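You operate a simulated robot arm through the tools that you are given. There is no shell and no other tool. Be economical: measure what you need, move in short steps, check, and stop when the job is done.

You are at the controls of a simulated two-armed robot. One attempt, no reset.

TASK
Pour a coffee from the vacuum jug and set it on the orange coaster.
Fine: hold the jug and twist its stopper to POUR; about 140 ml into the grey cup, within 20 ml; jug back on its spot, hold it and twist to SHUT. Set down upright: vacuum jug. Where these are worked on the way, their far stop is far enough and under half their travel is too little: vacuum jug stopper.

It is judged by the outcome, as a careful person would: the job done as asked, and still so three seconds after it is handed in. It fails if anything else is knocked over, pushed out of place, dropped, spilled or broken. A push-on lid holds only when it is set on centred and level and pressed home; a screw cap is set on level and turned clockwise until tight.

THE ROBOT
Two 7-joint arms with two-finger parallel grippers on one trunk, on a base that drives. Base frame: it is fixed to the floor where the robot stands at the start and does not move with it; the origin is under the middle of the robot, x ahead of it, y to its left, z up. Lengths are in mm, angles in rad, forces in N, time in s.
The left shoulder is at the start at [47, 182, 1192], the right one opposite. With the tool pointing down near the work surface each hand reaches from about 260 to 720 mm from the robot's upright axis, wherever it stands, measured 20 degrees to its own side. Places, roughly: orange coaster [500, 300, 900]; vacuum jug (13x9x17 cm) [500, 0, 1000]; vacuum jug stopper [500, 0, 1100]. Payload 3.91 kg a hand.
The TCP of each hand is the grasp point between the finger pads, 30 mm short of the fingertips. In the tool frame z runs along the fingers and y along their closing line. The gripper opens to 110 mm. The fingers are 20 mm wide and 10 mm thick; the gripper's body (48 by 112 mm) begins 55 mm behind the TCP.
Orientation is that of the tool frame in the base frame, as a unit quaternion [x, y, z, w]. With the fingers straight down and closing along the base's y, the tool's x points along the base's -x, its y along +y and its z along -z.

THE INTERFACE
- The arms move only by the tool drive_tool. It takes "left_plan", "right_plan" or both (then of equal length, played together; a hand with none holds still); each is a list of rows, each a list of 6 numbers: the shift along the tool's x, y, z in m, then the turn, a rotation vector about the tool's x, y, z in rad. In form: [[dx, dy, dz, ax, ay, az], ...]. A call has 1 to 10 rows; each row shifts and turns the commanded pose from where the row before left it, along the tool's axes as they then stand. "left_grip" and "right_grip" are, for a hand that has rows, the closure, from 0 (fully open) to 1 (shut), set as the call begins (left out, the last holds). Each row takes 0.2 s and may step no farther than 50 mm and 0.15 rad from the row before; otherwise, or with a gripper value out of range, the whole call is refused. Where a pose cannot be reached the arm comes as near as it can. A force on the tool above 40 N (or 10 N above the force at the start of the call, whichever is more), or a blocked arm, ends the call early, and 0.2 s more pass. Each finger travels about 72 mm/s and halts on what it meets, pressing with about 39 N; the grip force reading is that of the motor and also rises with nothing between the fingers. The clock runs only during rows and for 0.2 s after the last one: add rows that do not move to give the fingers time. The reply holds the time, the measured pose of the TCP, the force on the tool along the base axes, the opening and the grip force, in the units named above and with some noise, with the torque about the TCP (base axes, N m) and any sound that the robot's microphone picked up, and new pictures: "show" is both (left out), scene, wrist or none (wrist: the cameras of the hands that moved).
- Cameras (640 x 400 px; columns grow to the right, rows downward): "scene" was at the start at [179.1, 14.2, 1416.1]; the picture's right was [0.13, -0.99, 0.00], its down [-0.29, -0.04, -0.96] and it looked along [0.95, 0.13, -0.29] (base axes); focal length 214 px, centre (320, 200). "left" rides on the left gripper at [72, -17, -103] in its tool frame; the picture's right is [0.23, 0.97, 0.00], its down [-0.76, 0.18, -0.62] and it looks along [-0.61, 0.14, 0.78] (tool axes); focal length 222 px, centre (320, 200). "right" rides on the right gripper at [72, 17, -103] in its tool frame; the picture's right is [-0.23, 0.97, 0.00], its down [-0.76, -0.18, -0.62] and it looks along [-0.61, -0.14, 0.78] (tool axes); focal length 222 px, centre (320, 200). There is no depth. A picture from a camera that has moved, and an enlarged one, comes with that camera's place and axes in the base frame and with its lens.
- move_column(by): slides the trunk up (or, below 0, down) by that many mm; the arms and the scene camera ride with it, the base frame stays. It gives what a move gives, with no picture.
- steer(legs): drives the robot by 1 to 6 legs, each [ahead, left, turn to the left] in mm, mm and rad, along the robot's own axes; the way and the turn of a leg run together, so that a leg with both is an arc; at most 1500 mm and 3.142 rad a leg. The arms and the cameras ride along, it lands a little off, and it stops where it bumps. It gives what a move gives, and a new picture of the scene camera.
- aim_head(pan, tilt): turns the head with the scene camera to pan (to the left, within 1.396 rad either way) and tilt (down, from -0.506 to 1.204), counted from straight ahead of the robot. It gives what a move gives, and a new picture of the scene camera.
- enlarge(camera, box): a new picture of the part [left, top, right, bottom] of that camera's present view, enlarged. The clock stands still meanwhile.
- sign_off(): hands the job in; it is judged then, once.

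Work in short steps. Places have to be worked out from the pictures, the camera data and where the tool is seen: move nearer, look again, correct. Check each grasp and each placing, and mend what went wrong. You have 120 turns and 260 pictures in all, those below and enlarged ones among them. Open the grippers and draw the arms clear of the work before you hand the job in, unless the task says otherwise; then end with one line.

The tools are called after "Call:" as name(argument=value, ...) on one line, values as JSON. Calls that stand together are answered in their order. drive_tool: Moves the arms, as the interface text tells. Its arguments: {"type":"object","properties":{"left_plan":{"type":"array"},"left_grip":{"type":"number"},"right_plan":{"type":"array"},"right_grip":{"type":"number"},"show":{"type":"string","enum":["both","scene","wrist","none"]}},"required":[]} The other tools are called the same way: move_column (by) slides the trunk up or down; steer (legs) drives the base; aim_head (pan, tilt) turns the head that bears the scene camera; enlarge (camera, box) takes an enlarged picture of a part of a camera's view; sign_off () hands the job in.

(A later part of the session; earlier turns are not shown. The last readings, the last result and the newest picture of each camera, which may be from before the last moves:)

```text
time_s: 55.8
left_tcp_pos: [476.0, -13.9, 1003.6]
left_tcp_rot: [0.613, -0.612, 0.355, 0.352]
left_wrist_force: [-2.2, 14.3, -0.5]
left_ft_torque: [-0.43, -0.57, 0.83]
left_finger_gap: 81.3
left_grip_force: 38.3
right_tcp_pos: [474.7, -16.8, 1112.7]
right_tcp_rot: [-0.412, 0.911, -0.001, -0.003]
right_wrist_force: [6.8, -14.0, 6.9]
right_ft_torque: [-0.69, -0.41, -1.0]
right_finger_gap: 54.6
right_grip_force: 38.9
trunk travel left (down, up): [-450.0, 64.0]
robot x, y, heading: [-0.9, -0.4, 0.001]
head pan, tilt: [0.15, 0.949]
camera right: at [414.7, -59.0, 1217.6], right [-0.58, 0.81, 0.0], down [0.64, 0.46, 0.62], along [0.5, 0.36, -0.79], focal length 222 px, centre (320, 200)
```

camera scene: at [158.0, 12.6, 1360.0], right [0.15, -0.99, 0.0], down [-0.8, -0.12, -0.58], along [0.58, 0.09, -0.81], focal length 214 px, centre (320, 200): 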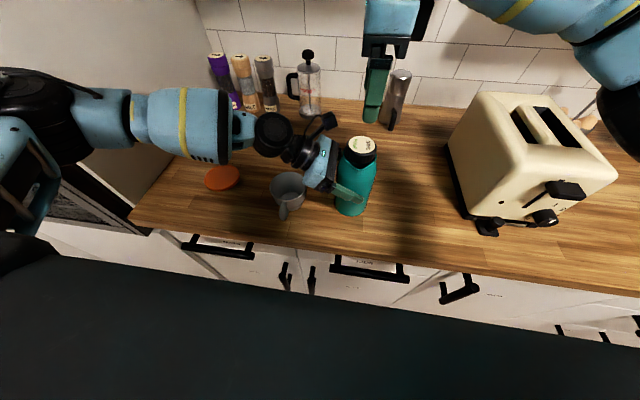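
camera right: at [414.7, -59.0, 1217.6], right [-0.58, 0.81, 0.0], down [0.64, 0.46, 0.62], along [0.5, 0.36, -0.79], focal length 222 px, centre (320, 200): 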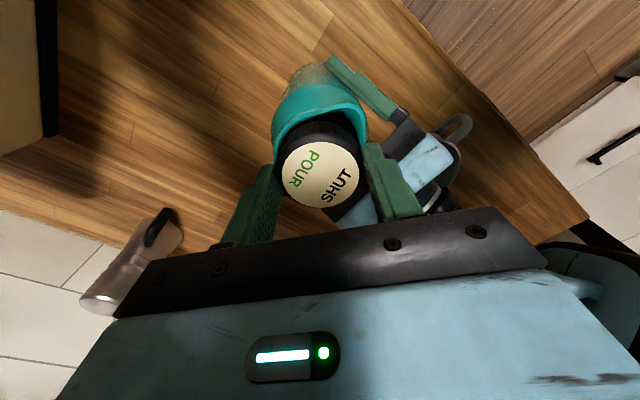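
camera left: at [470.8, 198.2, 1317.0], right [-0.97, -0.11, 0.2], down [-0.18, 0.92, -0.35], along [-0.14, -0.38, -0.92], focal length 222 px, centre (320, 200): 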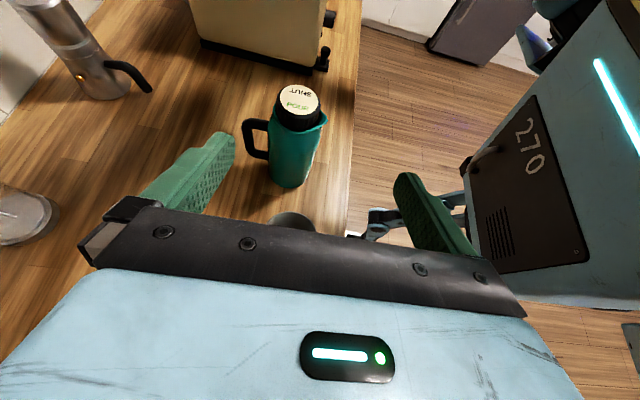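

Resistance appeared (about 1 N·m) after roughly 180°, so the stopper is at its POUR stop, with POUR now where SHUT was. Releasing and drawing the right hand away.

Call:
drive_tool(right_plan=[[0, 0, 0, 0, 0, 0], [0, 0, 0, 0, 0, 0], [0, 0, -0.04, 0, 0, 0.13], [0, 0, -0.04, 0, 0, 0.13], [0, 0, -0.03, 0, 0, 0.13], [0, -0.045, 0, 0, 0, 0.13], [0, -0.045, 0, 0, 0, 0.13], [0, -0.045, 0, 0, 0, 0.13], [0, 0, 0, 0, 0, 0]], right_grip=0.2, show="scene")

Call:
enlarge(camera="scene", box=[240, 80, 400, 230])

```text
time_s: 57.8
left_tcp_pos: [475.7, -12.7, 1003.0]
left_tcp_rot: [0.613, -0.612, 0.354, 0.353]
left_wrist_force: [1.0, -0.6, 0.6]
left_ft_torque: [0.19, -0.03, 0.0]
left_finger_gap: 81.4
left_grip_force: 38.7
right_tcp_pos: [518.7, -144.0, 1223.7]
right_tcp_rot: [-0.033, 0.999, -0.003, -0.002]
right_wrist_force: [-0.9, -0.9, -0.1]
right_ft_torque: [0.0, -0.03, 0.0]
right_finger_gap: 87.8
right_grip_force: 0.1
trunk travel left (down, up): [-450.0, 64.0]
robot x, y, heading: [-1.4, 0.5, -0.005]
head pan, tilt: [0.15, 0.949]
camera scene: at [158.7, 12.7, 1359.9], right [0.15, -0.99, 0.0], down [-0.8, -0.12, -0.58], along [0.58, 0.09, -0.81], focal length 214 px, centre (320, 200)
```

scene: 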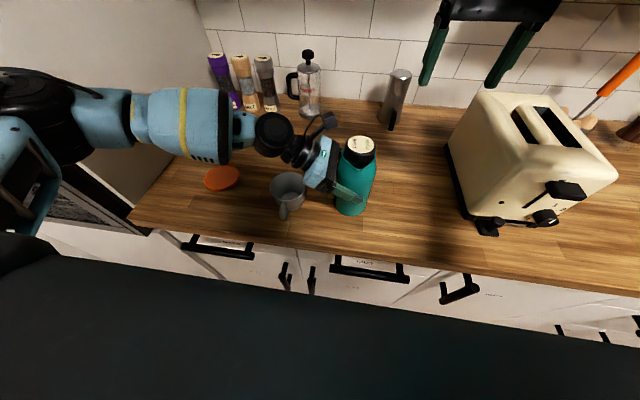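

```text
2.67 times, centred on (320, 155) of scene
camera zoom: at [158.7, 12.7, 1359.9], right [0.15, -0.99, 0.0], down [-0.8, -0.12, -0.58], along [0.58, 0.09, -0.81], focal length 572 px, centre (320, 320)
```

zoom: 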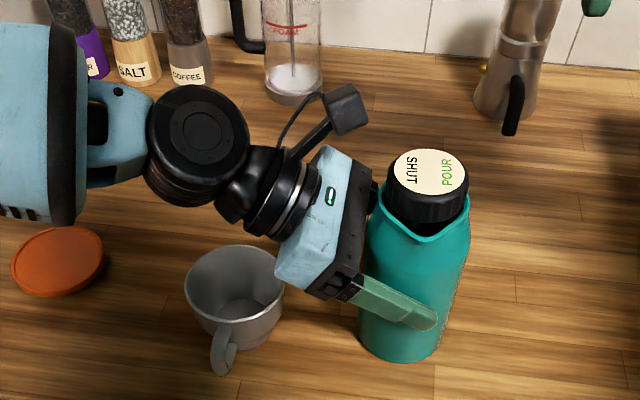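

POUR is at −y: a full half-turn. Now lifting the jug straight up 100 mm and weighing it.

Call:
drive_tool(left_plan=[[0.013, 0, -0.0075, 0, 0, 0], [0.0217, 0, -0.0125, 0, 0, 0], [0.0217, 0, -0.0125, 0, 0, 0], [0.0217, 0, -0.0125, 0, 0, 0], [0.0087, 0, -0.005, 0, 0, 0], [0, 0, 0, 0, 0, 0], [0, 0, 0, 0, 0, 0]], show="scene")

Call:
drive_tool(left_plan=[[0, 0, 0, 0, 0, 0]], show="none")

Call:
drive_tool(left_plan=[[0, 0, 0, 0, 0, 0]], show="none")

Call:
drive_tool(left_plan=[[0, 0, 0, 0, 0, 0]], show="none")

```text
time_s: 59.4
left_tcp_pos: [475.7, -13.3, 1104.6]
left_tcp_rot: [-0.612, 0.612, -0.354, -0.354]
left_wrist_force: [0.0, 0.1, -7.6]
left_ft_torque: [0.02, 0.02, -0.02]
left_finger_gap: 81.5
left_grip_force: 38.8
right_tcp_pos: [518.4, -143.8, 1222.6]
right_tcp_rot: [-0.035, 0.999, -0.003, -0.003]
right_wrist_force: [-1.0, -0.3, -0.2]
right_ft_torque: [0.01, -0.01, -0.04]
right_finger_gap: 88.1
right_grip_force: 0.1
trunk travel left (down, up): [-450.0, 64.0]
robot x, y, heading: [-1.4, -0.4, 0.0]
head pan, tilt: [0.15, 0.949]
camera scene: at [158.9, 12.5, 1359.9], right [0.15, -0.99, 0.0], down [-0.8, -0.12, -0.58], along [0.58, 0.09, -0.81], focal length 214 px, centre (320, 200)
```

scene: 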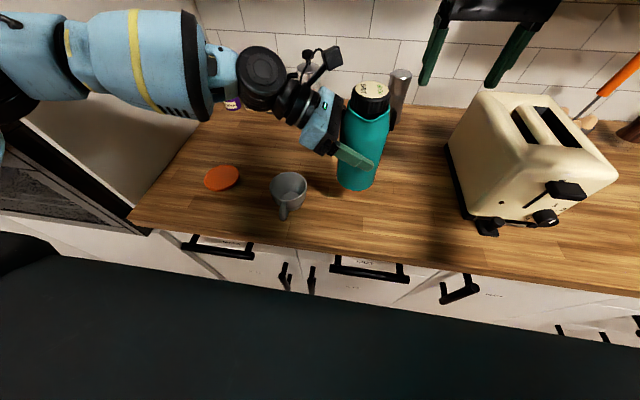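

```text
time_s: 59.8
left_tcp_pos: [476.4, -13.2, 1102.5]
left_tcp_rot: [-0.612, 0.613, -0.353, -0.354]
left_wrist_force: [-0.3, 0.1, -6.1]
left_ft_torque: [0.0, 0.02, 0.04]
left_finger_gap: 81.5
left_grip_force: 39.0
right_tcp_pos: [519.4, -143.5, 1223.0]
right_tcp_rot: [-0.034, 0.999, -0.003, -0.002]
right_wrist_force: [-0.1, 0.8, 0.1]
right_ft_torque: [-0.01, 0.0, 0.0]
right_finger_gap: 87.7
right_grip_force: 0.0
trunk travel left (down, up): [-450.0, 64.0]
robot x, y, heading: [2.2, -1.1, 0.004]
head pan, tilt: [0.15, 0.949]
```

```text
time_s: 60.2
left_tcp_pos: [476.2, -13.7, 1102.7]
left_tcp_rot: [-0.612, 0.613, -0.354, -0.354]
left_wrist_force: [-0.6, 0.5, -6.9]
left_ft_torque: [0.02, 0.02, -0.02]
left_finger_gap: 81.3
left_grip_force: 39.2
right_tcp_pos: [519.1, -142.7, 1223.1]
right_tcp_rot: [-0.034, 0.999, -0.004, -0.003]
right_wrist_force: [0.0, -0.2, -0.3]
right_ft_torque: [-0.03, 0.0, 0.0]
right_finger_gap: 87.6
right_grip_force: 0.0
trunk travel left (down, up): [-450.0, 64.0]
robot x, y, heading: [-5.2, 2.6, -0.001]
head pan, tilt: [0.15, 0.949]
```

```text
time_s: 60.6
left_tcp_pos: [475.8, -12.9, 1104.4]
left_tcp_rot: [0.613, -0.612, 0.354, 0.353]
left_wrist_force: [0.0, 0.5, -6.9]
left_ft_torque: [0.03, -0.01, 0.01]
left_finger_gap: 81.7
left_grip_force: 38.8
right_tcp_pos: [519.0, -144.3, 1223.8]
right_tcp_rot: [-0.034, 0.999, -0.004, -0.003]
right_wrist_force: [-0.6, -0.5, -0.6]
right_ft_torque: [-0.01, 0.01, -0.01]
right_finger_gap: 87.9
right_grip_force: 0.1
trunk travel left (down, up): [-450.0, 64.0]
robot x, y, heading: [-0.2, -1.2, -0.0]
head pan, tilt: [0.15, 0.949]
```

Jug weighs about 6.9 N. Moving it, held upright, to beside the cup at TCP [545,136,1104].

Call:
drive_tool(left_plan=[[-0.0124, -0.0115, -0.0215, 0, 0, 0], [-0.0186, -0.0173, -0.0323, 0, 0, 0], [-0.0186, -0.0173, -0.0323, 0, 0, 0], [-0.0186, -0.0173, -0.0323, 0, 0, 0], [-0.0062, -0.0058, -0.0108, 0, 0, 0], [0, 0, 0, 0, 0, 0]], show="both")

```text
time_s: 62.0
left_tcp_pos: [546.0, 136.0, 1104.5]
left_tcp_rot: [0.613, -0.612, 0.354, 0.353]
left_wrist_force: [-0.2, -0.4, -6.6]
left_ft_torque: [0.04, 0.01, 0.03]
left_finger_gap: 81.4
left_grip_force: 38.8
right_tcp_pos: [519.6, -142.5, 1223.9]
right_tcp_rot: [-0.034, 0.999, -0.003, -0.002]
right_wrist_force: [0.5, -0.4, 0.2]
right_ft_torque: [-0.02, 0.03, 0.0]
right_finger_gap: 88.1
right_grip_force: 0.1
trunk travel left (down, up): [-450.0, 64.0]
robot x, y, heading: [0.4, -1.1, -0.001]
head pan, tilt: [0.15, 0.949]
camera scene: at [158.9, 12.7, 1359.9], right [0.15, -0.99, 0.0], down [-0.8, -0.12, -0.58], along [0.58, 0.09, -0.81], focal length 214 px, centre (320, 200)
camera left: at [562.0, 188.4, 1218.7], right [-0.97, -0.11, 0.2], down [-0.18, 0.92, -0.35], along [-0.14, -0.37, -0.92], focal length 222 px, centre (320, 200)
```

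scene: 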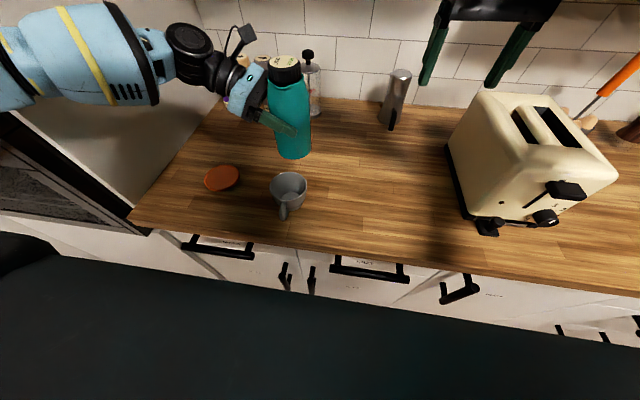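
left: 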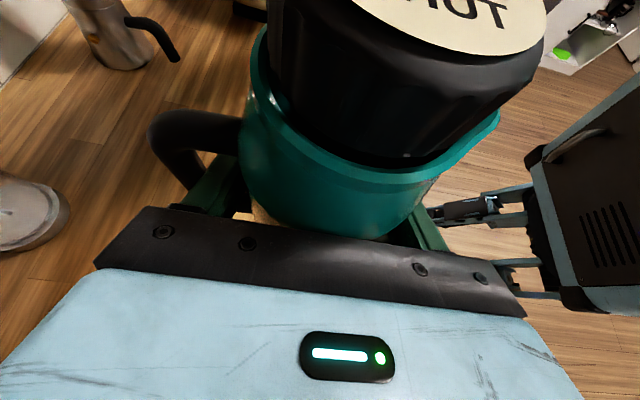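

Spout is in line with the cup in y. Tilting gently to 0.4 rad while lowering 40 mm, then checking for flow.

Call:
drive_tool(left_plan=[[-0.00866, 0, 0.005, 0.05, 0, 0.0866], [-0.0086, 0.001, 0.005, 0.05, 0, 0.0866], [-0.0085, 0.002, 0.0049, 0.05, 0, 0.0866], [-0.0083, 0.003, 0.0048, 0.05, 0, 0.0866], [0, 0, 0, 0, 0, 0]], show="scene")

Call:
enlarge(camera="scene", box=[200, 60, 400, 220])

```text
time_s: 63.2
left_tcp_pos: [545.9, 135.7, 1063.2]
left_tcp_rot: [-0.529, 0.671, -0.467, -0.226]
left_wrist_force: [0.2, -0.4, -6.4]
left_ft_torque: [0.07, 0.0, 0.03]
left_finger_gap: 81.6
left_grip_force: 39.1
right_tcp_pos: [519.5, -143.9, 1223.7]
right_tcp_rot: [-0.034, 0.999, -0.003, -0.003]
right_wrist_force: [0.2, 0.1, 0.1]
right_ft_torque: [-0.04, 0.0, 0.0]
right_finger_gap: 88.0
right_grip_force: 0.1
trunk travel left (down, up): [-450.0, 64.0]
robot x, y, heading: [1.6, 2.1, -0.0]
head pan, tilt: [0.15, 0.949]
camera scene: at [159.0, 12.5, 1359.9], right [0.15, -0.99, 0.0], down [-0.8, -0.12, -0.58], along [0.58, 0.09, -0.81], focal length 214 px, centre (320, 200)
```

scene: 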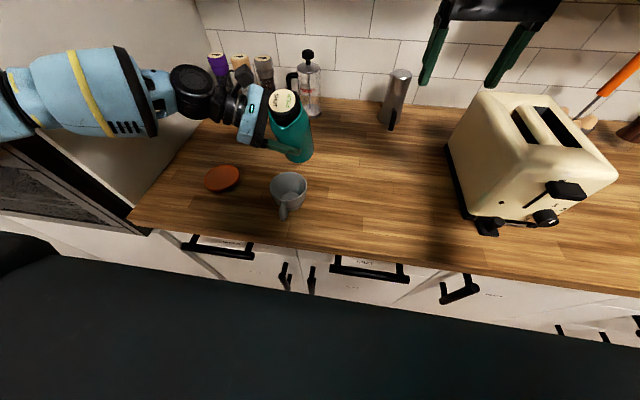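

```text
2.50 times, centred on (300, 140) of scene
camera zoom: at [159.0, 12.5, 1359.9], right [0.15, -0.99, 0.0], down [-0.8, -0.12, -0.58], along [0.58, 0.09, -0.81], focal length 536 px, centre (370, 350)
```

zoom: 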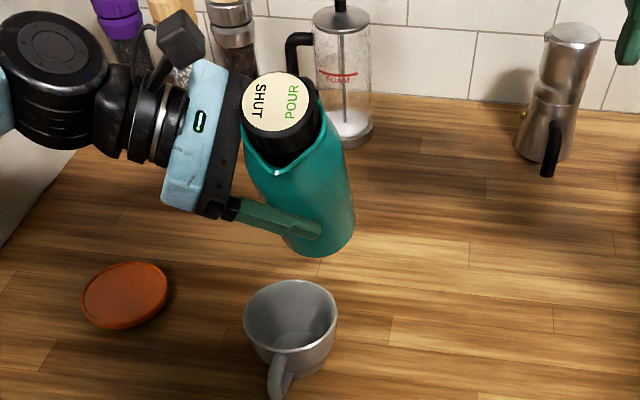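

No flow yet at 0.4 rad. On to 0.6 rad.

Call:
drive_tool(left_plan=[[-0.0064, 0.0031, 0.0037, 0.05, 0, 0.0866], [-0.0061, 0.0038, 0.0035, 0.05, 0, 0.0866], [0, 0, 0, 0, 0, 0]], show="none")

Call:
enlarge(camera="scene", box=[200, 60, 400, 220])

```text
time_s: 64.0
left_tcp_pos: [545.9, 134.8, 1047.2]
left_tcp_rot: [-0.48, 0.689, -0.519, -0.156]
left_wrist_force: [0.0, -0.5, -6.3]
left_ft_torque: [0.02, -0.01, 0.01]
left_finger_gap: 81.8
left_grip_force: 38.7
right_tcp_pos: [519.2, -144.9, 1224.4]
right_tcp_rot: [-0.034, 0.999, -0.003, -0.002]
right_wrist_force: [-0.3, -0.8, -0.6]
right_ft_torque: [0.01, 0.01, -0.03]
right_finger_gap: 88.0
right_grip_force: 0.0
trunk travel left (down, up): [-450.0, 64.0]
robot x, y, heading: [4.3, 2.9, 0.005]
head pan, tilt: [0.15, 0.949]
```

```text
2.50 times, centred on (300, 140) of scene
camera zoom: at [159.0, 12.6, 1359.9], right [0.15, -0.99, 0.0], down [-0.8, -0.12, -0.58], along [0.58, 0.09, -0.81], focal length 536 px, centre (370, 350)
```

zoom: 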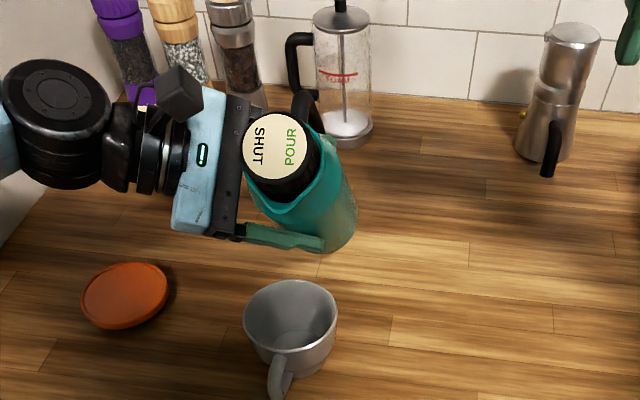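

Still no flow at 0.6 rad; the spout is a few mm toward −y of centre. Going to 0.7, then 0.8, with that small correction.

Call:
drive_tool(left_plan=[[-0.0063, 0.0034, -0.001, 0.05, 0, 0.0866], [0, 0, 0, 0, 0, 0]], show="none")

Call:
enlarge(camera="scene", box=[200, 60, 400, 220])

Call:
drive_tool(left_plan=[[-0.006, 0.0039, -0.0012, 0.05, 0, 0.0866], [0, 0, 0, 0, 0, 0]], show="none")

Call:
enlarge(camera="scene", box=[200, 60, 400, 220])

```text
time_s: 64.6
left_tcp_pos: [545.3, 139.3, 1041.6]
left_tcp_rot: [-0.454, 0.697, -0.542, -0.122]
left_wrist_force: [0.3, 0.0, -6.8]
left_ft_torque: [0.02, 0.02, -0.01]
left_finger_gap: 81.6
left_grip_force: 38.7
right_tcp_pos: [520.4, -144.0, 1223.9]
right_tcp_rot: [-0.034, 0.999, -0.003, -0.003]
right_wrist_force: [0.3, 0.7, -0.3]
right_ft_torque: [0.02, -0.02, 0.01]
right_finger_gap: 87.9
right_grip_force: 0.0
trunk travel left (down, up): [-450.0, 64.0]
robot x, y, heading: [-2.7, 1.8, 0.001]
head pan, tilt: [0.15, 0.949]
```

```text
2.50 times, centred on (300, 140) of scene
camera zoom: at [159.0, 12.4, 1359.9], right [0.15, -0.99, 0.0], down [-0.8, -0.12, -0.58], along [0.58, 0.09, -0.81], focal length 536 px, centre (370, 350)
```

zoom: 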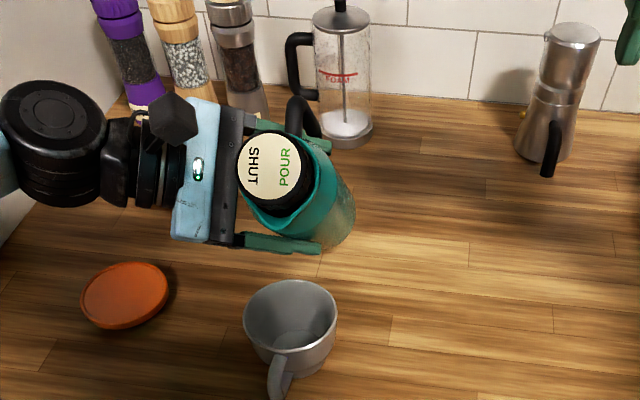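

```text
time_s: 65.2
left_tcp_pos: [545.7, 145.0, 1035.3]
left_tcp_rot: [-0.426, 0.702, -0.564, -0.087]
left_wrist_force: [-0.3, 0.4, -6.4]
left_ft_torque: [0.01, 0.03, -0.01]
left_finger_gap: 81.4
left_grip_force: 39.2
right_tcp_pos: [519.5, -143.9, 1222.5]
right_tcp_rot: [-0.034, 0.999, -0.003, -0.003]
right_wrist_force: [0.2, 0.1, 0.3]
right_ft_torque: [-0.02, -0.02, -0.04]
right_finger_gap: 87.8
right_grip_force: 0.0
trunk travel left (down, up): [-450.0, 64.0]
robot x, y, heading: [0.5, -1.7, -0.003]
head pan, tilt: [0.15, 0.949]
```

```text
2.50 times, centred on (300, 140) of scene
camera zoom: at [159.0, 12.5, 1359.9], right [0.15, -0.99, 0.0], down [-0.8, -0.12, -0.58], along [0.58, 0.09, -0.81], focal length 536 px, centre (370, 350)
```

zoom: 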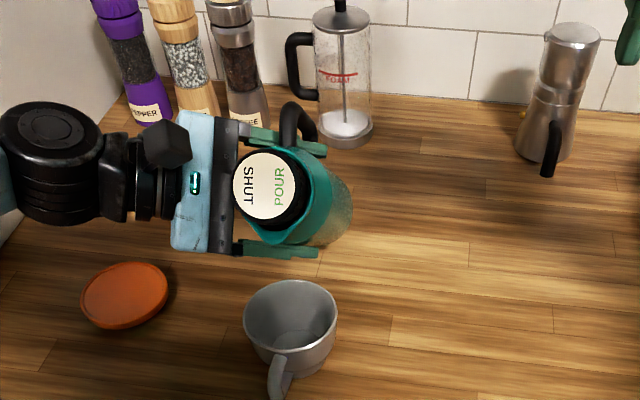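

Spout now sits at about y=132. Still no flow at 0.8 rad, so stepping on to 0.9 and 1.0.

Call:
drive_tool(left_plan=[[-0.003, 0.0036, 0.0017, 0.05, 0, 0.0866], [0, 0, 0, 0, 0, 0]], show="none")

Call:
enlarge(camera="scene", box=[200, 60, 400, 220])

Call:
drive_tool(left_plan=[[0, 0, 0, 0.04, 0, 0.0693], [0, 0, 0, 0, 0, 0]], show="none")

Call:
enlarge(camera="scene", box=[200, 60, 400, 220])

```text
time_s: 65.8
left_tcp_pos: [539.9, 142.6, 1045.3]
left_tcp_rot: [-0.4, 0.707, -0.581, -0.05]
left_wrist_force: [0.2, 0.1, -7.4]
left_ft_torque: [0.04, 0.05, -0.01]
left_finger_gap: 81.4
left_grip_force: 39.4
left hand out of reach, approached as far as the arm can: row 1
right_tcp_pos: [518.2, -143.7, 1222.9]
right_tcp_rot: [-0.035, 0.999, -0.002, -0.002]
right_wrist_force: [0.1, 0.1, 0.4]
right_ft_torque: [-0.03, -0.01, 0.01]
right_finger_gap: 87.8
right_grip_force: 0.0
trunk travel left (down, up): [-450.0, 64.0]
robot x, y, heading: [-2.0, 4.4, 0.001]
head pan, tilt: [0.15, 0.949]
```

```text
2.50 times, centred on (300, 140) of scene
camera zoom: at [159.3, 12.7, 1359.8], right [0.15, -0.99, 0.0], down [-0.8, -0.12, -0.58], along [0.58, 0.09, -0.81], focal length 536 px, centre (370, 350)
```

zoom: 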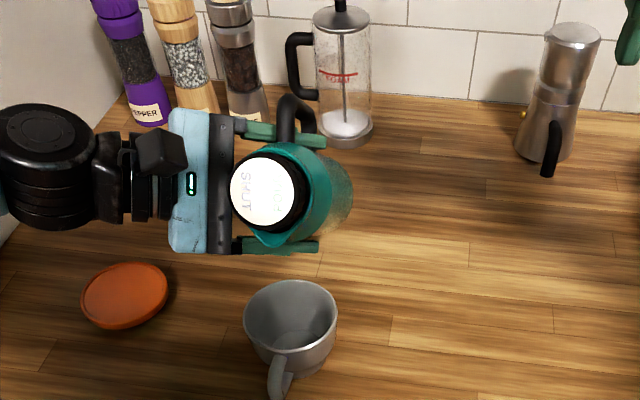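

```text
time_s: 66.4
left_tcp_pos: [537.6, 140.3, 1058.9]
left_tcp_rot: [-0.376, 0.709, -0.596, -0.023]
left_wrist_force: [-0.7, 0.1, -6.7]
left_ft_torque: [0.06, 0.04, 0.03]
left_finger_gap: 81.6
left_grip_force: 38.5
left hand out of reach, approached as far as the arm can: row 1
right_tcp_pos: [519.6, -143.2, 1223.8]
right_tcp_rot: [-0.034, 0.999, -0.001, -0.002]
right_wrist_force: [1.1, -0.4, 0.2]
right_ft_torque: [0.02, -0.01, 0.03]
right_finger_gap: 88.1
right_grip_force: 0.0
trunk travel left (down, up): [-450.0, 64.0]
robot x, y, heading: [0.8, 2.7, -0.002]
head pan, tilt: [0.15, 0.949]
```

```text
2.50 times, centred on (300, 140) of scene
camera zoom: at [159.4, 12.7, 1359.8], right [0.15, -0.99, 0.0], down [-0.8, -0.12, -0.58], along [0.57, 0.09, -0.81], focal length 536 px, centre (370, 350)
```

zoom: 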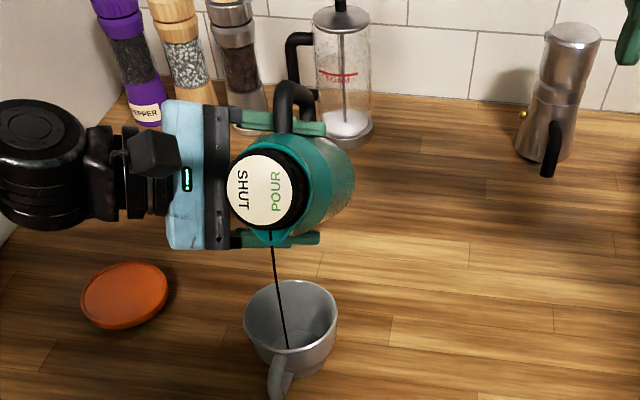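

Flow has started, but the arm is at its reach limit: it drifted up and forward, and the stream lands near the cup's front rim. Tilting back now to stop the flow.

Call:
drive_tool(left_plan=[[0, 0, 0, -0.07, 0, -0.1212], [0, 0, 0, -0.05, 0, -0.0866], [0, 0, 0, 0, 0, 0]], show="none")

Call:
enlarge(camera="scene", box=[220, 100, 360, 220])

```text
time_s: 67.2
left_tcp_pos: [537.3, 141.2, 1060.9]
left_tcp_rot: [-0.443, 0.699, -0.551, -0.109]
left_wrist_force: [-0.7, 0.0, -6.1]
left_ft_torque: [0.01, 0.03, -0.01]
left_finger_gap: 82.1
left_grip_force: 38.6
right_tcp_pos: [518.1, -144.0, 1222.9]
right_tcp_rot: [-0.034, 0.999, -0.003, -0.003]
right_wrist_force: [0.3, -0.2, 1.0]
right_ft_torque: [0.0, -0.03, 0.01]
right_finger_gap: 88.1
right_grip_force: 0.0
trunk travel left (down, up): [-450.0, 64.0]
robot x, y, heading: [-1.1, -1.4, 0.003]
head pan, tilt: [0.15, 0.949]
```

```text
3.33 times, centred on (290, 160) of scene
camera zoom: at [158.9, 12.9, 1359.9], right [0.15, -0.99, 0.0], down [-0.8, -0.12, -0.58], along [0.58, 0.09, -0.81], focal length 715 px, centre (420, 333)
```

zoom: 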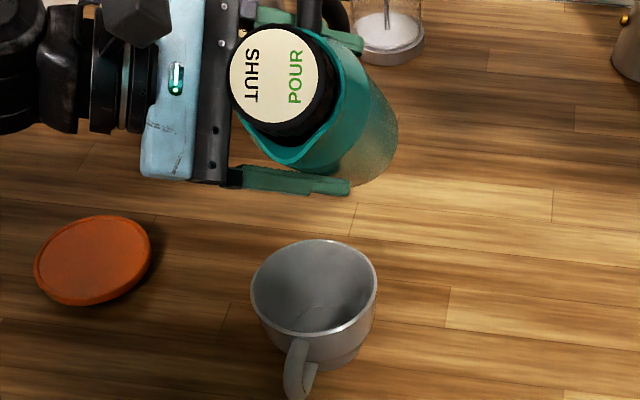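

Flow stopped, and no spill is visible. The reach solver wants the hand higher, so I'll lift the jug 100 mm with the arm and lower the trunk by the same, giving the arm a better posture for more tilt.

Call:
drive_tool(left_plan=[[0.016, -0.0169, -0.0092, 0, 0, 0], [0.016, -0.0169, -0.0092, 0, 0, 0], [0.016, -0.0169, -0.0092, 0, 0, 0], [0.016, -0.0169, -0.0092, 0, 0, 0], [0, 0, 0, 0, 0, 0]], show="none")

Call:
enlarge(camera="scene", box=[220, 100, 360, 220])

```text
time_s: 68.4
left_tcp_pos: [538.6, 140.9, 1161.9]
left_tcp_rot: [-0.443, 0.699, -0.551, -0.109]
left_wrist_force: [0.2, -1.6, -6.9]
left_ft_torque: [0.02, -0.01, 0.02]
left_finger_gap: 81.3
left_grip_force: 39.1
right_tcp_pos: [520.3, -143.0, 1222.3]
right_tcp_rot: [-0.035, 0.999, -0.003, -0.003]
right_wrist_force: [0.5, 0.5, -0.7]
right_ft_torque: [0.0, 0.0, 0.0]
right_finger_gap: 88.1
right_grip_force: 0.1
trunk travel left (down, up): [-450.0, 64.0]
robot x, y, heading: [-0.8, -4.1, -0.0]
head pan, tilt: [0.15, 0.949]
```

```text
3.33 times, centred on (290, 160) of scene
camera zoom: at [159.3, 12.9, 1359.8], right [0.15, -0.99, 0.0], down [-0.8, -0.12, -0.58], along [0.58, 0.09, -0.81], focal length 715 px, centre (420, 333)
```

zoom: 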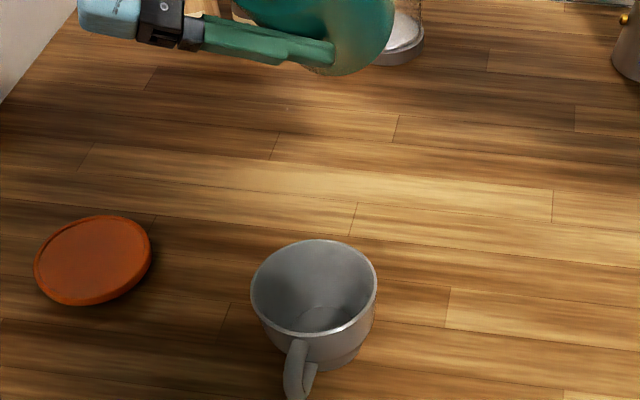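

Call:
drive_tool(right_plan=[[0.02, 0, -0.035, 0, 0, 0], [0.02, 0, -0.035, 0, 0, 0], [0, 0, 0, 0, 0, 0]], show="none")

Call:
move_column(by=-100)

Call:
enlarge(camera="scene", box=[160, 60, 480, 260])

```text
time_s: 69.2
left_tcp_pos: [537.8, 140.0, 1159.6]
left_tcp_rot: [-0.443, 0.699, -0.55, -0.108]
left_wrist_force: [0.1, -0.2, -6.5]
left_ft_torque: [0.04, 0.03, -0.01]
left_finger_gap: 81.7
left_grip_force: 38.7
right_tcp_pos: [480.6, -146.1, 1294.1]
right_tcp_rot: [-0.034, 0.999, -0.002, -0.003]
right_wrist_force: [0.4, -0.3, 1.2]
right_ft_torque: [0.04, 0.01, -0.04]
right_finger_gap: 87.8
right_grip_force: 0.0
trunk travel left (down, up): [-450.0, 64.0]
robot x, y, heading: [0.3, -0.4, -0.004]
head pan, tilt: [0.15, 0.949]
```

```text
time_s: 70.5
left_tcp_pos: [537.0, 140.6, 1062.3]
left_tcp_rot: [-0.443, 0.699, -0.551, -0.108]
left_wrist_force: [0.3, 0.1, -5.9]
left_ft_torque: [0.04, 0.06, -0.01]
left_finger_gap: 81.4
left_grip_force: 38.6
right_tcp_pos: [478.4, -146.1, 1194.3]
right_tcp_rot: [-0.033, 0.999, -0.003, -0.002]
right_wrist_force: [0.1, -0.8, -0.2]
right_ft_torque: [0.01, -0.03, -0.01]
right_finger_gap: 88.0
right_grip_force: 0.0
trunk travel left (down, up): [-350.0, 164.0]
robot x, y, heading: [-0.0, -0.2, 0.002]
head pan, tilt: [0.15, 0.949]
```

```text
2.00 times, centred on (320, 160) of scene
camera zoom: at [206.4, 12.6, 1245.1], right [0.15, -0.99, 0.0], down [-0.8, -0.12, -0.58], along [0.58, 0.09, -0.81], focal length 429 px, centre (320, 280)
```

zoom: 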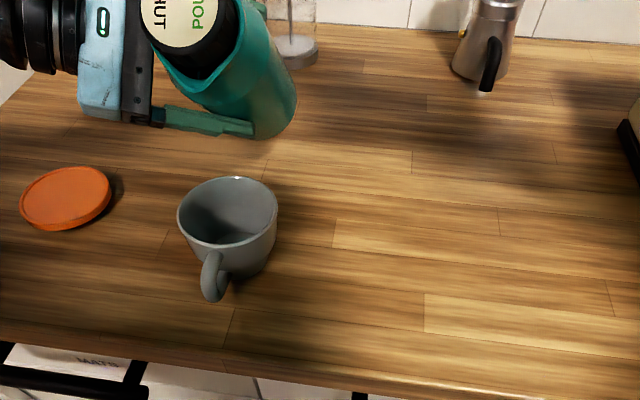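

Trunk is lowered. Placing the jug (still at 0.74 rad) at about [555,143,1037] and re-aiming the head to watch the cup.

Call:
drive_tool(left_plan=[[-0.014, 0.0018, 0.0064, 0, 0, 0], [-0.014, 0.0018, 0.0064, 0, 0, 0], [0, 0, 0, 0, 0, 0]], show="none")

Call:
aim_head(pan=0.35, tilt=0.85)

```text
time_s: 71.3
left_tcp_pos: [554.5, 142.7, 1036.0]
left_tcp_rot: [-0.444, 0.699, -0.551, -0.108]
left_wrist_force: [-0.3, 0.9, -6.5]
left_ft_torque: [0.01, 0.02, 0.02]
left_finger_gap: 81.9
left_grip_force: 38.8
right_tcp_pos: [479.2, -145.0, 1194.6]
right_tcp_rot: [-0.034, 0.999, -0.003, -0.003]
right_wrist_force: [-0.2, 0.3, 0.2]
right_ft_torque: [0.0, 0.03, -0.03]
right_finger_gap: 87.7
right_grip_force: 0.1
trunk travel left (down, up): [-350.0, 164.0]
robot x, y, heading: [1.1, -1.0, -0.002]
head pan, tilt: [0.15, 0.949]
```

```text
time_s: 72.0
left_tcp_pos: [555.9, 144.2, 1035.1]
left_tcp_rot: [-0.443, 0.699, -0.551, -0.109]
left_wrist_force: [-0.5, 0.7, -6.9]
left_ft_torque: [0.01, 0.01, -0.03]
left_finger_gap: 81.8
left_grip_force: 39.0
right_tcp_pos: [480.0, -145.4, 1193.6]
right_tcp_rot: [-0.034, 0.999, -0.002, -0.003]
right_wrist_force: [-0.1, -1.0, 0.1]
right_ft_torque: [-0.01, 0.01, -0.02]
right_finger_gap: 88.2
right_grip_force: 0.1
trunk travel left (down, up): [-350.0, 164.0]
robot x, y, heading: [-1.5, 0.1, 0.005]
head pan, tilt: [0.351, 0.85]
camera scene: at [208.2, 28.6, 1252.6], right [0.34, -0.94, 0.0], down [-0.71, -0.26, -0.66], along [0.62, 0.23, -0.75], focal length 214 px, centre (320, 200)
```

scene: 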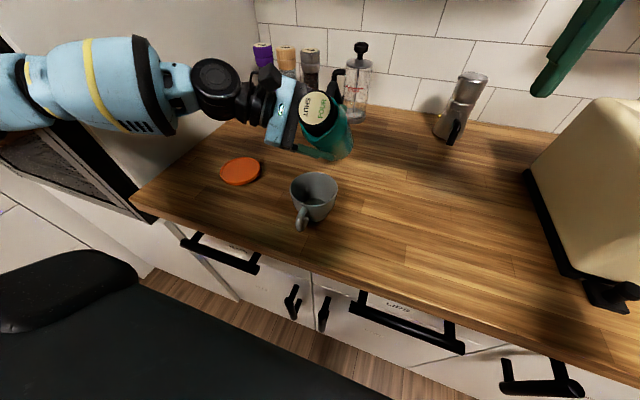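

Good view. Tilting to 0.89 rad and checking reach and flow.

Call:
drive_tool(left_plan=[[0, 0, 0, 0.0375, 0, 0.065], [0, 0, 0, 0.0375, 0, 0.065], [0, 0, 0, 0, 0, 0]], show="none")

Call:
enlarge(camera="scene", box=[240, 80, 400, 240])

```text
time_s: 72.8
left_tcp_pos: [553.2, 142.4, 1034.6]
left_tcp_rot: [-0.4, 0.705, -0.583, -0.055]
left_wrist_force: [0.5, -0.5, -6.9]
left_ft_torque: [0.05, 0.0, -0.02]
left_finger_gap: 81.5
left_grip_force: 38.7
right_tcp_pos: [479.1, -145.9, 1193.4]
right_tcp_rot: [-0.034, 0.999, -0.002, -0.002]
right_wrist_force: [0.0, 0.3, 0.2]
right_ft_torque: [0.0, 0.0, -0.01]
right_finger_gap: 88.3
right_grip_force: 0.0
trunk travel left (down, up): [-350.0, 164.0]
robot x, y, heading: [0.3, -0.8, 0.001]
head pan, tilt: [0.351, 0.85]
```

```text
2.50 times, centred on (320, 160) of scene
camera zoom: at [208.2, 28.6, 1252.6], right [0.34, -0.94, 0.0], down [-0.71, -0.26, -0.66], along [0.62, 0.23, -0.75], focal length 536 px, centre (320, 300)
```

zoom: 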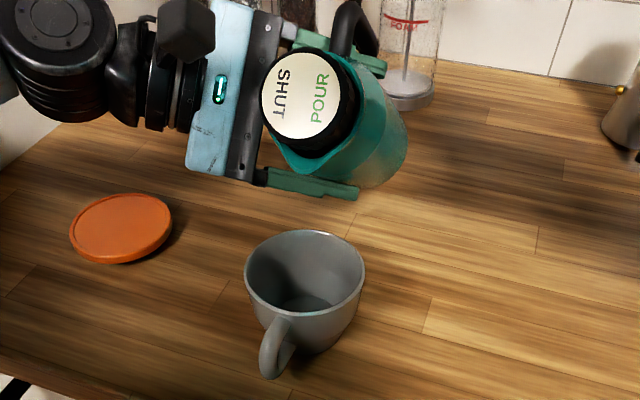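

Reach is fine now and there is no flow yet. Tip is about [475,137,1050]. Tilting a bit more, to about 0.98.

Call:
drive_tool(left_plan=[[0, 0, 0, 0.045, 0, 0.0779]], show="none")

Call:
enlarge(camera="scene", box=[240, 80, 400, 240])

```text
time_s: 73.2
left_tcp_pos: [556.0, 143.0, 1035.5]
left_tcp_rot: [-0.374, 0.707, -0.6, -0.023]
left_wrist_force: [0.2, 0.8, -6.5]
left_ft_torque: [0.05, 0.06, 0.0]
left_finger_gap: 81.4
left_grip_force: 38.6
right_tcp_pos: [479.9, -144.9, 1194.6]
right_tcp_rot: [-0.034, 0.999, -0.003, -0.003]
right_wrist_force: [-0.5, 0.9, -0.1]
right_ft_torque: [0.01, -0.02, 0.0]
right_finger_gap: 88.1
right_grip_force: 0.0
trunk travel left (down, up): [-350.0, 164.0]
robot x, y, heading: [-0.4, -2.0, -0.001]
head pan, tilt: [0.351, 0.85]
```

```text
2.50 times, centred on (320, 160) of scene
camera zoom: at [208.2, 28.9, 1252.6], right [0.34, -0.94, 0.0], down [-0.71, -0.26, -0.66], along [0.62, 0.23, -0.75], focal length 536 px, centre (320, 300)
```

zoom: 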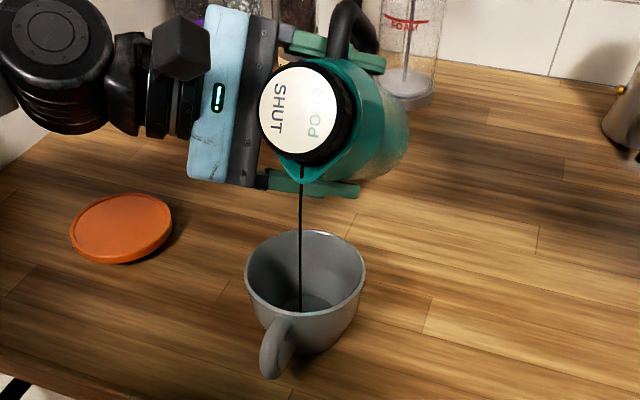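

Thin stream going centrally into the cup. Holding for 0.8 s and checking.

Call:
drive_tool(left_plan=[[0, 0, 0, 0, 0, 0], [0, 0, 0, 0, 0, 0], [0, 0, 0, 0, 0, 0]], show="none")

Call:
enlarge(camera="scene", box=[240, 80, 400, 240])

```text
time_s: 74.0
left_tcp_pos: [555.2, 142.8, 1034.3]
left_tcp_rot: [-0.374, 0.707, -0.6, -0.024]
left_wrist_force: [-1.0, -0.1, -6.5]
left_ft_torque: [0.01, 0.05, 0.03]
left_finger_gap: 81.7
left_grip_force: 38.8
right_tcp_pos: [478.9, -145.8, 1193.0]
right_tcp_rot: [-0.034, 0.999, -0.002, -0.003]
right_wrist_force: [-0.5, 0.0, -0.1]
right_ft_torque: [-0.01, 0.01, -0.02]
right_finger_gap: 88.1
right_grip_force: 0.2
trunk travel left (down, up): [-350.0, 164.0]
robot x, y, heading: [2.2, -0.4, 0.002]
head pan, tilt: [0.351, 0.85]
```

```text
2.50 times, centred on (320, 160) of scene
camera zoom: at [208.2, 28.7, 1252.6], right [0.34, -0.94, 0.0], down [-0.71, -0.26, -0.66], along [0.62, 0.23, -0.75], focal length 536 px, centre (320, 300)
```

zoom: 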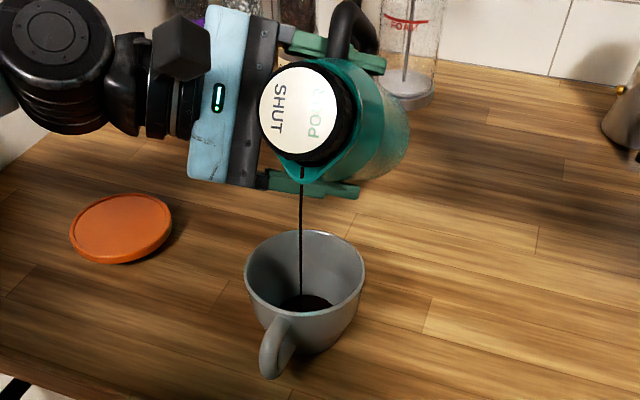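

Coffee is collecting. From the 18 pre-pour readings the baseline is about 6.66 N, so the target is about 5.28 N. Pouring on, with looks.

Call:
drive_tool(left_plan=[[0, 0, 0, 0, 0, 0], [0, 0, 0, 0, 0, 0], [0, 0, 0, 0, 0, 0], [0, 0, 0, 0, 0, 0], [0, 0, 0, 0, 0, 0]], show="none")

Call:
enlarge(camera="scene", box=[280, 130, 360, 230])

Call:
drive_tool(left_plan=[[0, 0, 0, 0, 0, 0], [0, 0, 0, 0, 0, 0], [0, 0, 0, 0, 0, 0], [0, 0, 0, 0, 0, 0], [0, 0, 0, 0, 0, 0]], show="none")

Call:
enlarge(camera="scene", box=[280, 130, 360, 230])

```text
time_s: 75.2
left_tcp_pos: [555.1, 143.2, 1036.6]
left_tcp_rot: [-0.374, 0.708, -0.599, -0.024]
left_wrist_force: [-0.3, 0.3, -6.6]
left_ft_torque: [0.04, 0.02, 0.01]
left_finger_gap: 81.8
left_grip_force: 38.4
right_tcp_pos: [478.9, -145.7, 1192.9]
right_tcp_rot: [-0.034, 0.999, -0.002, -0.003]
right_wrist_force: [0.1, 0.4, -0.8]
right_ft_torque: [0.0, -0.02, 0.01]
right_finger_gap: 88.3
right_grip_force: 0.0
trunk travel left (down, up): [-350.0, 164.0]
robot x, y, heading: [-0.6, -1.5, -0.003]
head pan, tilt: [0.351, 0.85]
```

```text
4.00 times, centred on (320, 180) of scene
camera zoom: at [208.2, 28.7, 1252.6], right [0.34, -0.94, 0.0], down [-0.71, -0.26, -0.66], along [0.62, 0.23, -0.75], focal length 858 px, centre (320, 280)
```

zoom: 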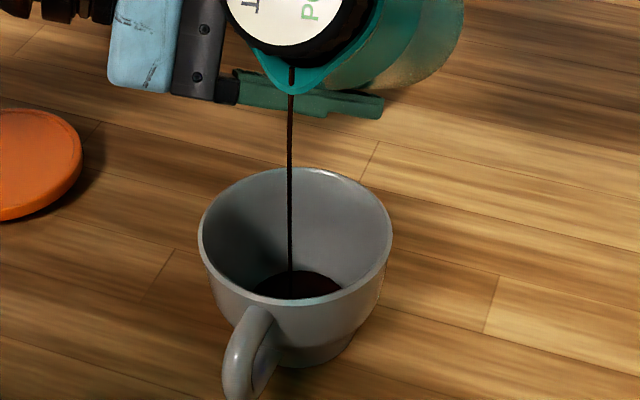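

```text
time_s: 76.4
left_tcp_pos: [555.6, 142.9, 1036.2]
left_tcp_rot: [-0.374, 0.707, -0.6, -0.024]
left_wrist_force: [-0.7, -0.6, -6.6]
left_ft_torque: [0.06, 0.07, -0.03]
left_finger_gap: 81.3
left_grip_force: 39.1
right_tcp_pos: [479.8, -146.1, 1193.9]
right_tcp_rot: [-0.033, 0.999, -0.002, -0.002]
right_wrist_force: [0.5, 0.0, 0.2]
right_ft_torque: [0.0, 0.02, 0.02]
right_finger_gap: 88.1
right_grip_force: 0.1
trunk travel left (down, up): [-350.0, 164.0]
robot x, y, heading: [3.2, -2.5, -0.001]
head pan, tilt: [0.351, 0.85]
```

```text
4.00 times, centred on (320, 180) of scene
camera zoom: at [208.2, 28.7, 1252.6], right [0.34, -0.94, 0.0], down [-0.71, -0.26, -0.66], along [0.62, 0.23, -0.75], focal length 858 px, centre (320, 280)
```

zoom: 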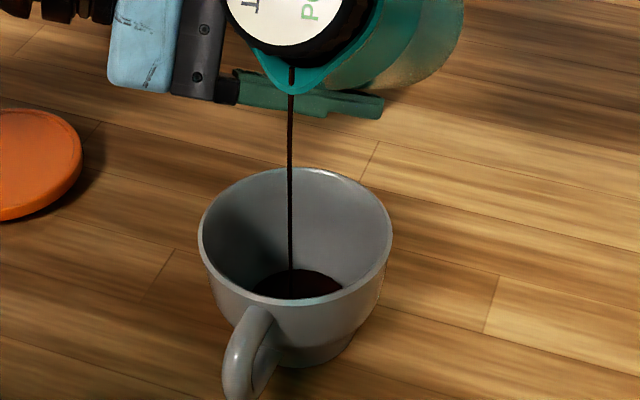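

Flow is a slow trickle, so I'll increase the tilt a little and continue.

Call:
drive_tool(left_plan=[[0, 0, 0, 0.03, 0, 0.052], [0, 0, 0, 0, 0, 0], [0, 0, 0, 0, 0, 0]], show="none")

Call:
enlarge(camera="scene", box=[280, 130, 360, 230])

Call:
drive_tool(left_plan=[[0, 0, 0, 0, 0, 0], [0, 0, 0, 0, 0, 0], [0, 0, 0, 0, 0, 0]], show="none")

Call:
enlarge(camera="scene", box=[280, 130, 360, 230])

```text
time_s: 77.2
left_tcp_pos: [554.0, 142.8, 1035.4]
left_tcp_rot: [-0.356, 0.707, -0.611, -0.002]
left_wrist_force: [0.3, -0.7, -7.1]
left_ft_torque: [0.02, 0.0, 0.0]
left_finger_gap: 81.5
left_grip_force: 39.1
right_tcp_pos: [479.8, -145.6, 1193.9]
right_tcp_rot: [-0.034, 0.999, -0.003, -0.004]
right_wrist_force: [0.3, -0.1, 0.2]
right_ft_torque: [0.0, 0.03, -0.01]
right_finger_gap: 87.6
right_grip_force: 0.2
trunk travel left (down, up): [-350.0, 164.0]
robot x, y, heading: [1.1, -1.0, -0.005]
head pan, tilt: [0.351, 0.85]
```

```text
4.00 times, centred on (320, 180) of scene
camera zoom: at [208.2, 28.7, 1252.6], right [0.34, -0.94, 0.0], down [-0.71, -0.26, -0.66], along [0.62, 0.23, -0.75], focal length 858 px, centre (320, 280)
```

zoom: 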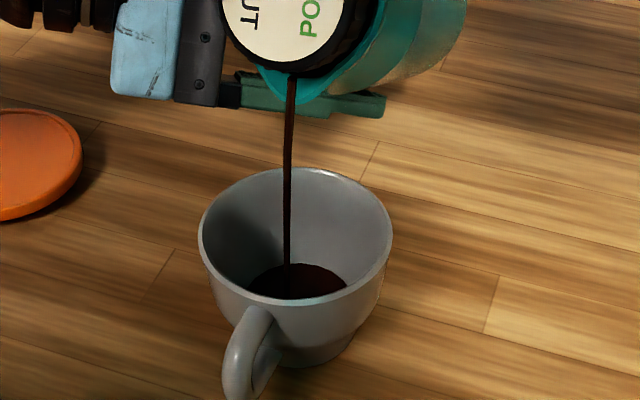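

```text
time_s: 78.0
left_tcp_pos: [554.5, 141.8, 1036.4]
left_tcp_rot: [-0.356, 0.707, -0.611, -0.002]
left_wrist_force: [-0.7, 0.2, -6.5]
left_ft_torque: [0.05, 0.03, -0.02]
left_finger_gap: 81.6
left_grip_force: 39.1
right_tcp_pos: [479.1, -145.3, 1194.1]
right_tcp_rot: [-0.034, 0.999, -0.003, -0.002]
right_wrist_force: [-0.1, 0.1, -1.0]
right_ft_torque: [0.0, 0.0, -0.01]
right_finger_gap: 88.0
right_grip_force: 0.0
trunk travel left (down, up): [-350.0, 164.0]
robot x, y, heading: [0.7, -4.2, 0.0]
head pan, tilt: [0.351, 0.85]
```

```text
4.00 times, centred on (320, 180) of scene
camera zoom: at [208.2, 28.7, 1252.6], right [0.34, -0.94, 0.0], down [-0.71, -0.26, -0.66], along [0.62, 0.23, -0.75], focal length 858 px, centre (320, 280)
```

zoom: 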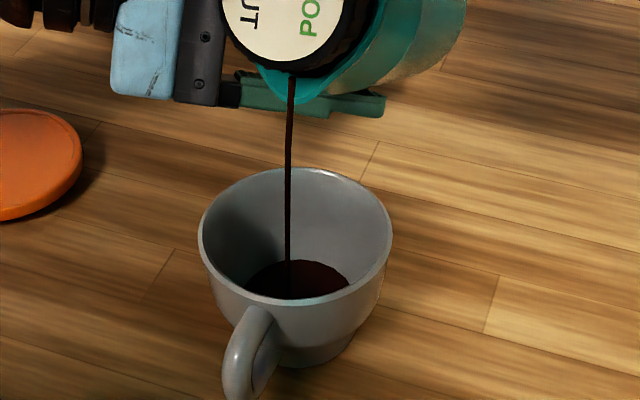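

The level is rising slowly (about 20–25 ml by geometry: rim z≈984, floor about 926). I'll increase the tilt to speed up the flow.

Call:
drive_tool(left_plan=[[0, 0, 0, 0.03, 0, 0.052], [0, 0, 0, 0, 0, 0], [0, 0, 0, 0, 0, 0], [0, 0, 0, 0, 0, 0]], show="none")

Call:
enlarge(camera="scene", box=[280, 130, 360, 230])

Call:
drive_tool(left_plan=[[0, 0, 0, 0.02, 0, 0.0346], [0, 0, 0, 0, 0, 0], [0, 0, 0, 0, 0, 0], [0, 0, 0, 0, 0, 0]], show="none")

Call:
enlarge(camera="scene", box=[280, 130, 360, 230])

```text
time_s: 79.0
left_tcp_pos: [554.2, 142.5, 1036.1]
left_tcp_rot: [-0.337, 0.707, -0.622, 0.018]
left_wrist_force: [0.0, 0.1, -6.6]
left_ft_torque: [0.03, 0.06, 0.0]
left_finger_gap: 81.2
left_grip_force: 39.4
right_tcp_pos: [478.7, -144.9, 1194.2]
right_tcp_rot: [-0.034, 0.999, -0.002, -0.002]
right_wrist_force: [0.2, -0.1, 0.2]
right_ft_torque: [0.01, -0.03, 0.03]
right_finger_gap: 87.9
right_grip_force: 0.1
trunk travel left (down, up): [-350.0, 164.0]
robot x, y, heading: [-0.7, -0.4, 0.001]
head pan, tilt: [0.351, 0.85]
```

```text
4.00 times, centred on (320, 180) of scene
camera zoom: at [208.2, 28.7, 1252.6], right [0.34, -0.94, 0.0], down [-0.71, -0.26, -0.66], along [0.62, 0.23, -0.75], focal length 858 px, centre (320, 280)
```

zoom: 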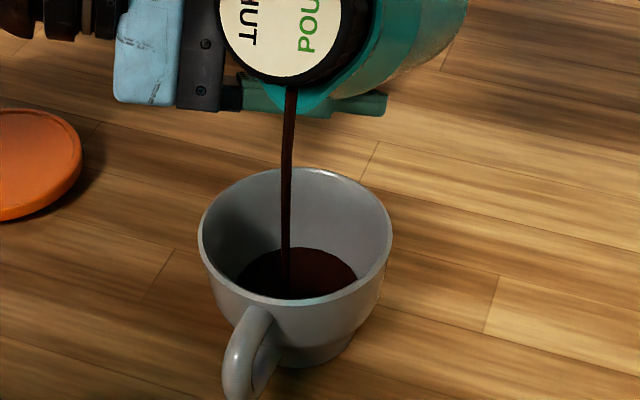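

```text
time_s: 80.0
left_tcp_pos: [554.4, 144.1, 1034.1]
left_tcp_rot: [-0.325, 0.706, -0.628, 0.032]
left_wrist_force: [-0.5, 0.8, -6.6]
left_ft_torque: [0.06, 0.03, -0.01]
left_finger_gap: 81.5
left_grip_force: 38.9
right_tcp_pos: [479.6, -146.1, 1194.5]
right_tcp_rot: [-0.034, 0.999, -0.002, -0.003]
right_wrist_force: [-1.1, -0.3, 0.0]
right_ft_torque: [-0.01, 0.02, 0.02]
right_finger_gap: 88.2
right_grip_force: 0.0
trunk travel left (down, up): [-350.0, 164.0]
robot x, y, heading: [0.1, -0.3, -0.003]
head pan, tilt: [0.351, 0.85]
```

```text
4.00 times, centred on (320, 180) of scene
camera zoom: at [208.2, 28.7, 1252.6], right [0.34, -0.94, 0.0], down [-0.71, -0.26, -0.66], along [0.62, 0.23, -0.75], focal length 858 px, centre (320, 280)
```

zoom: 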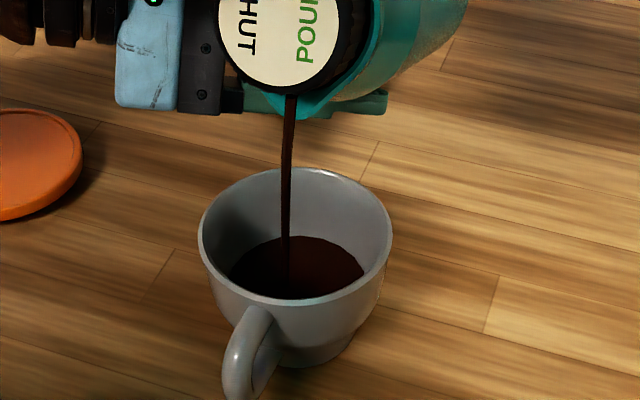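

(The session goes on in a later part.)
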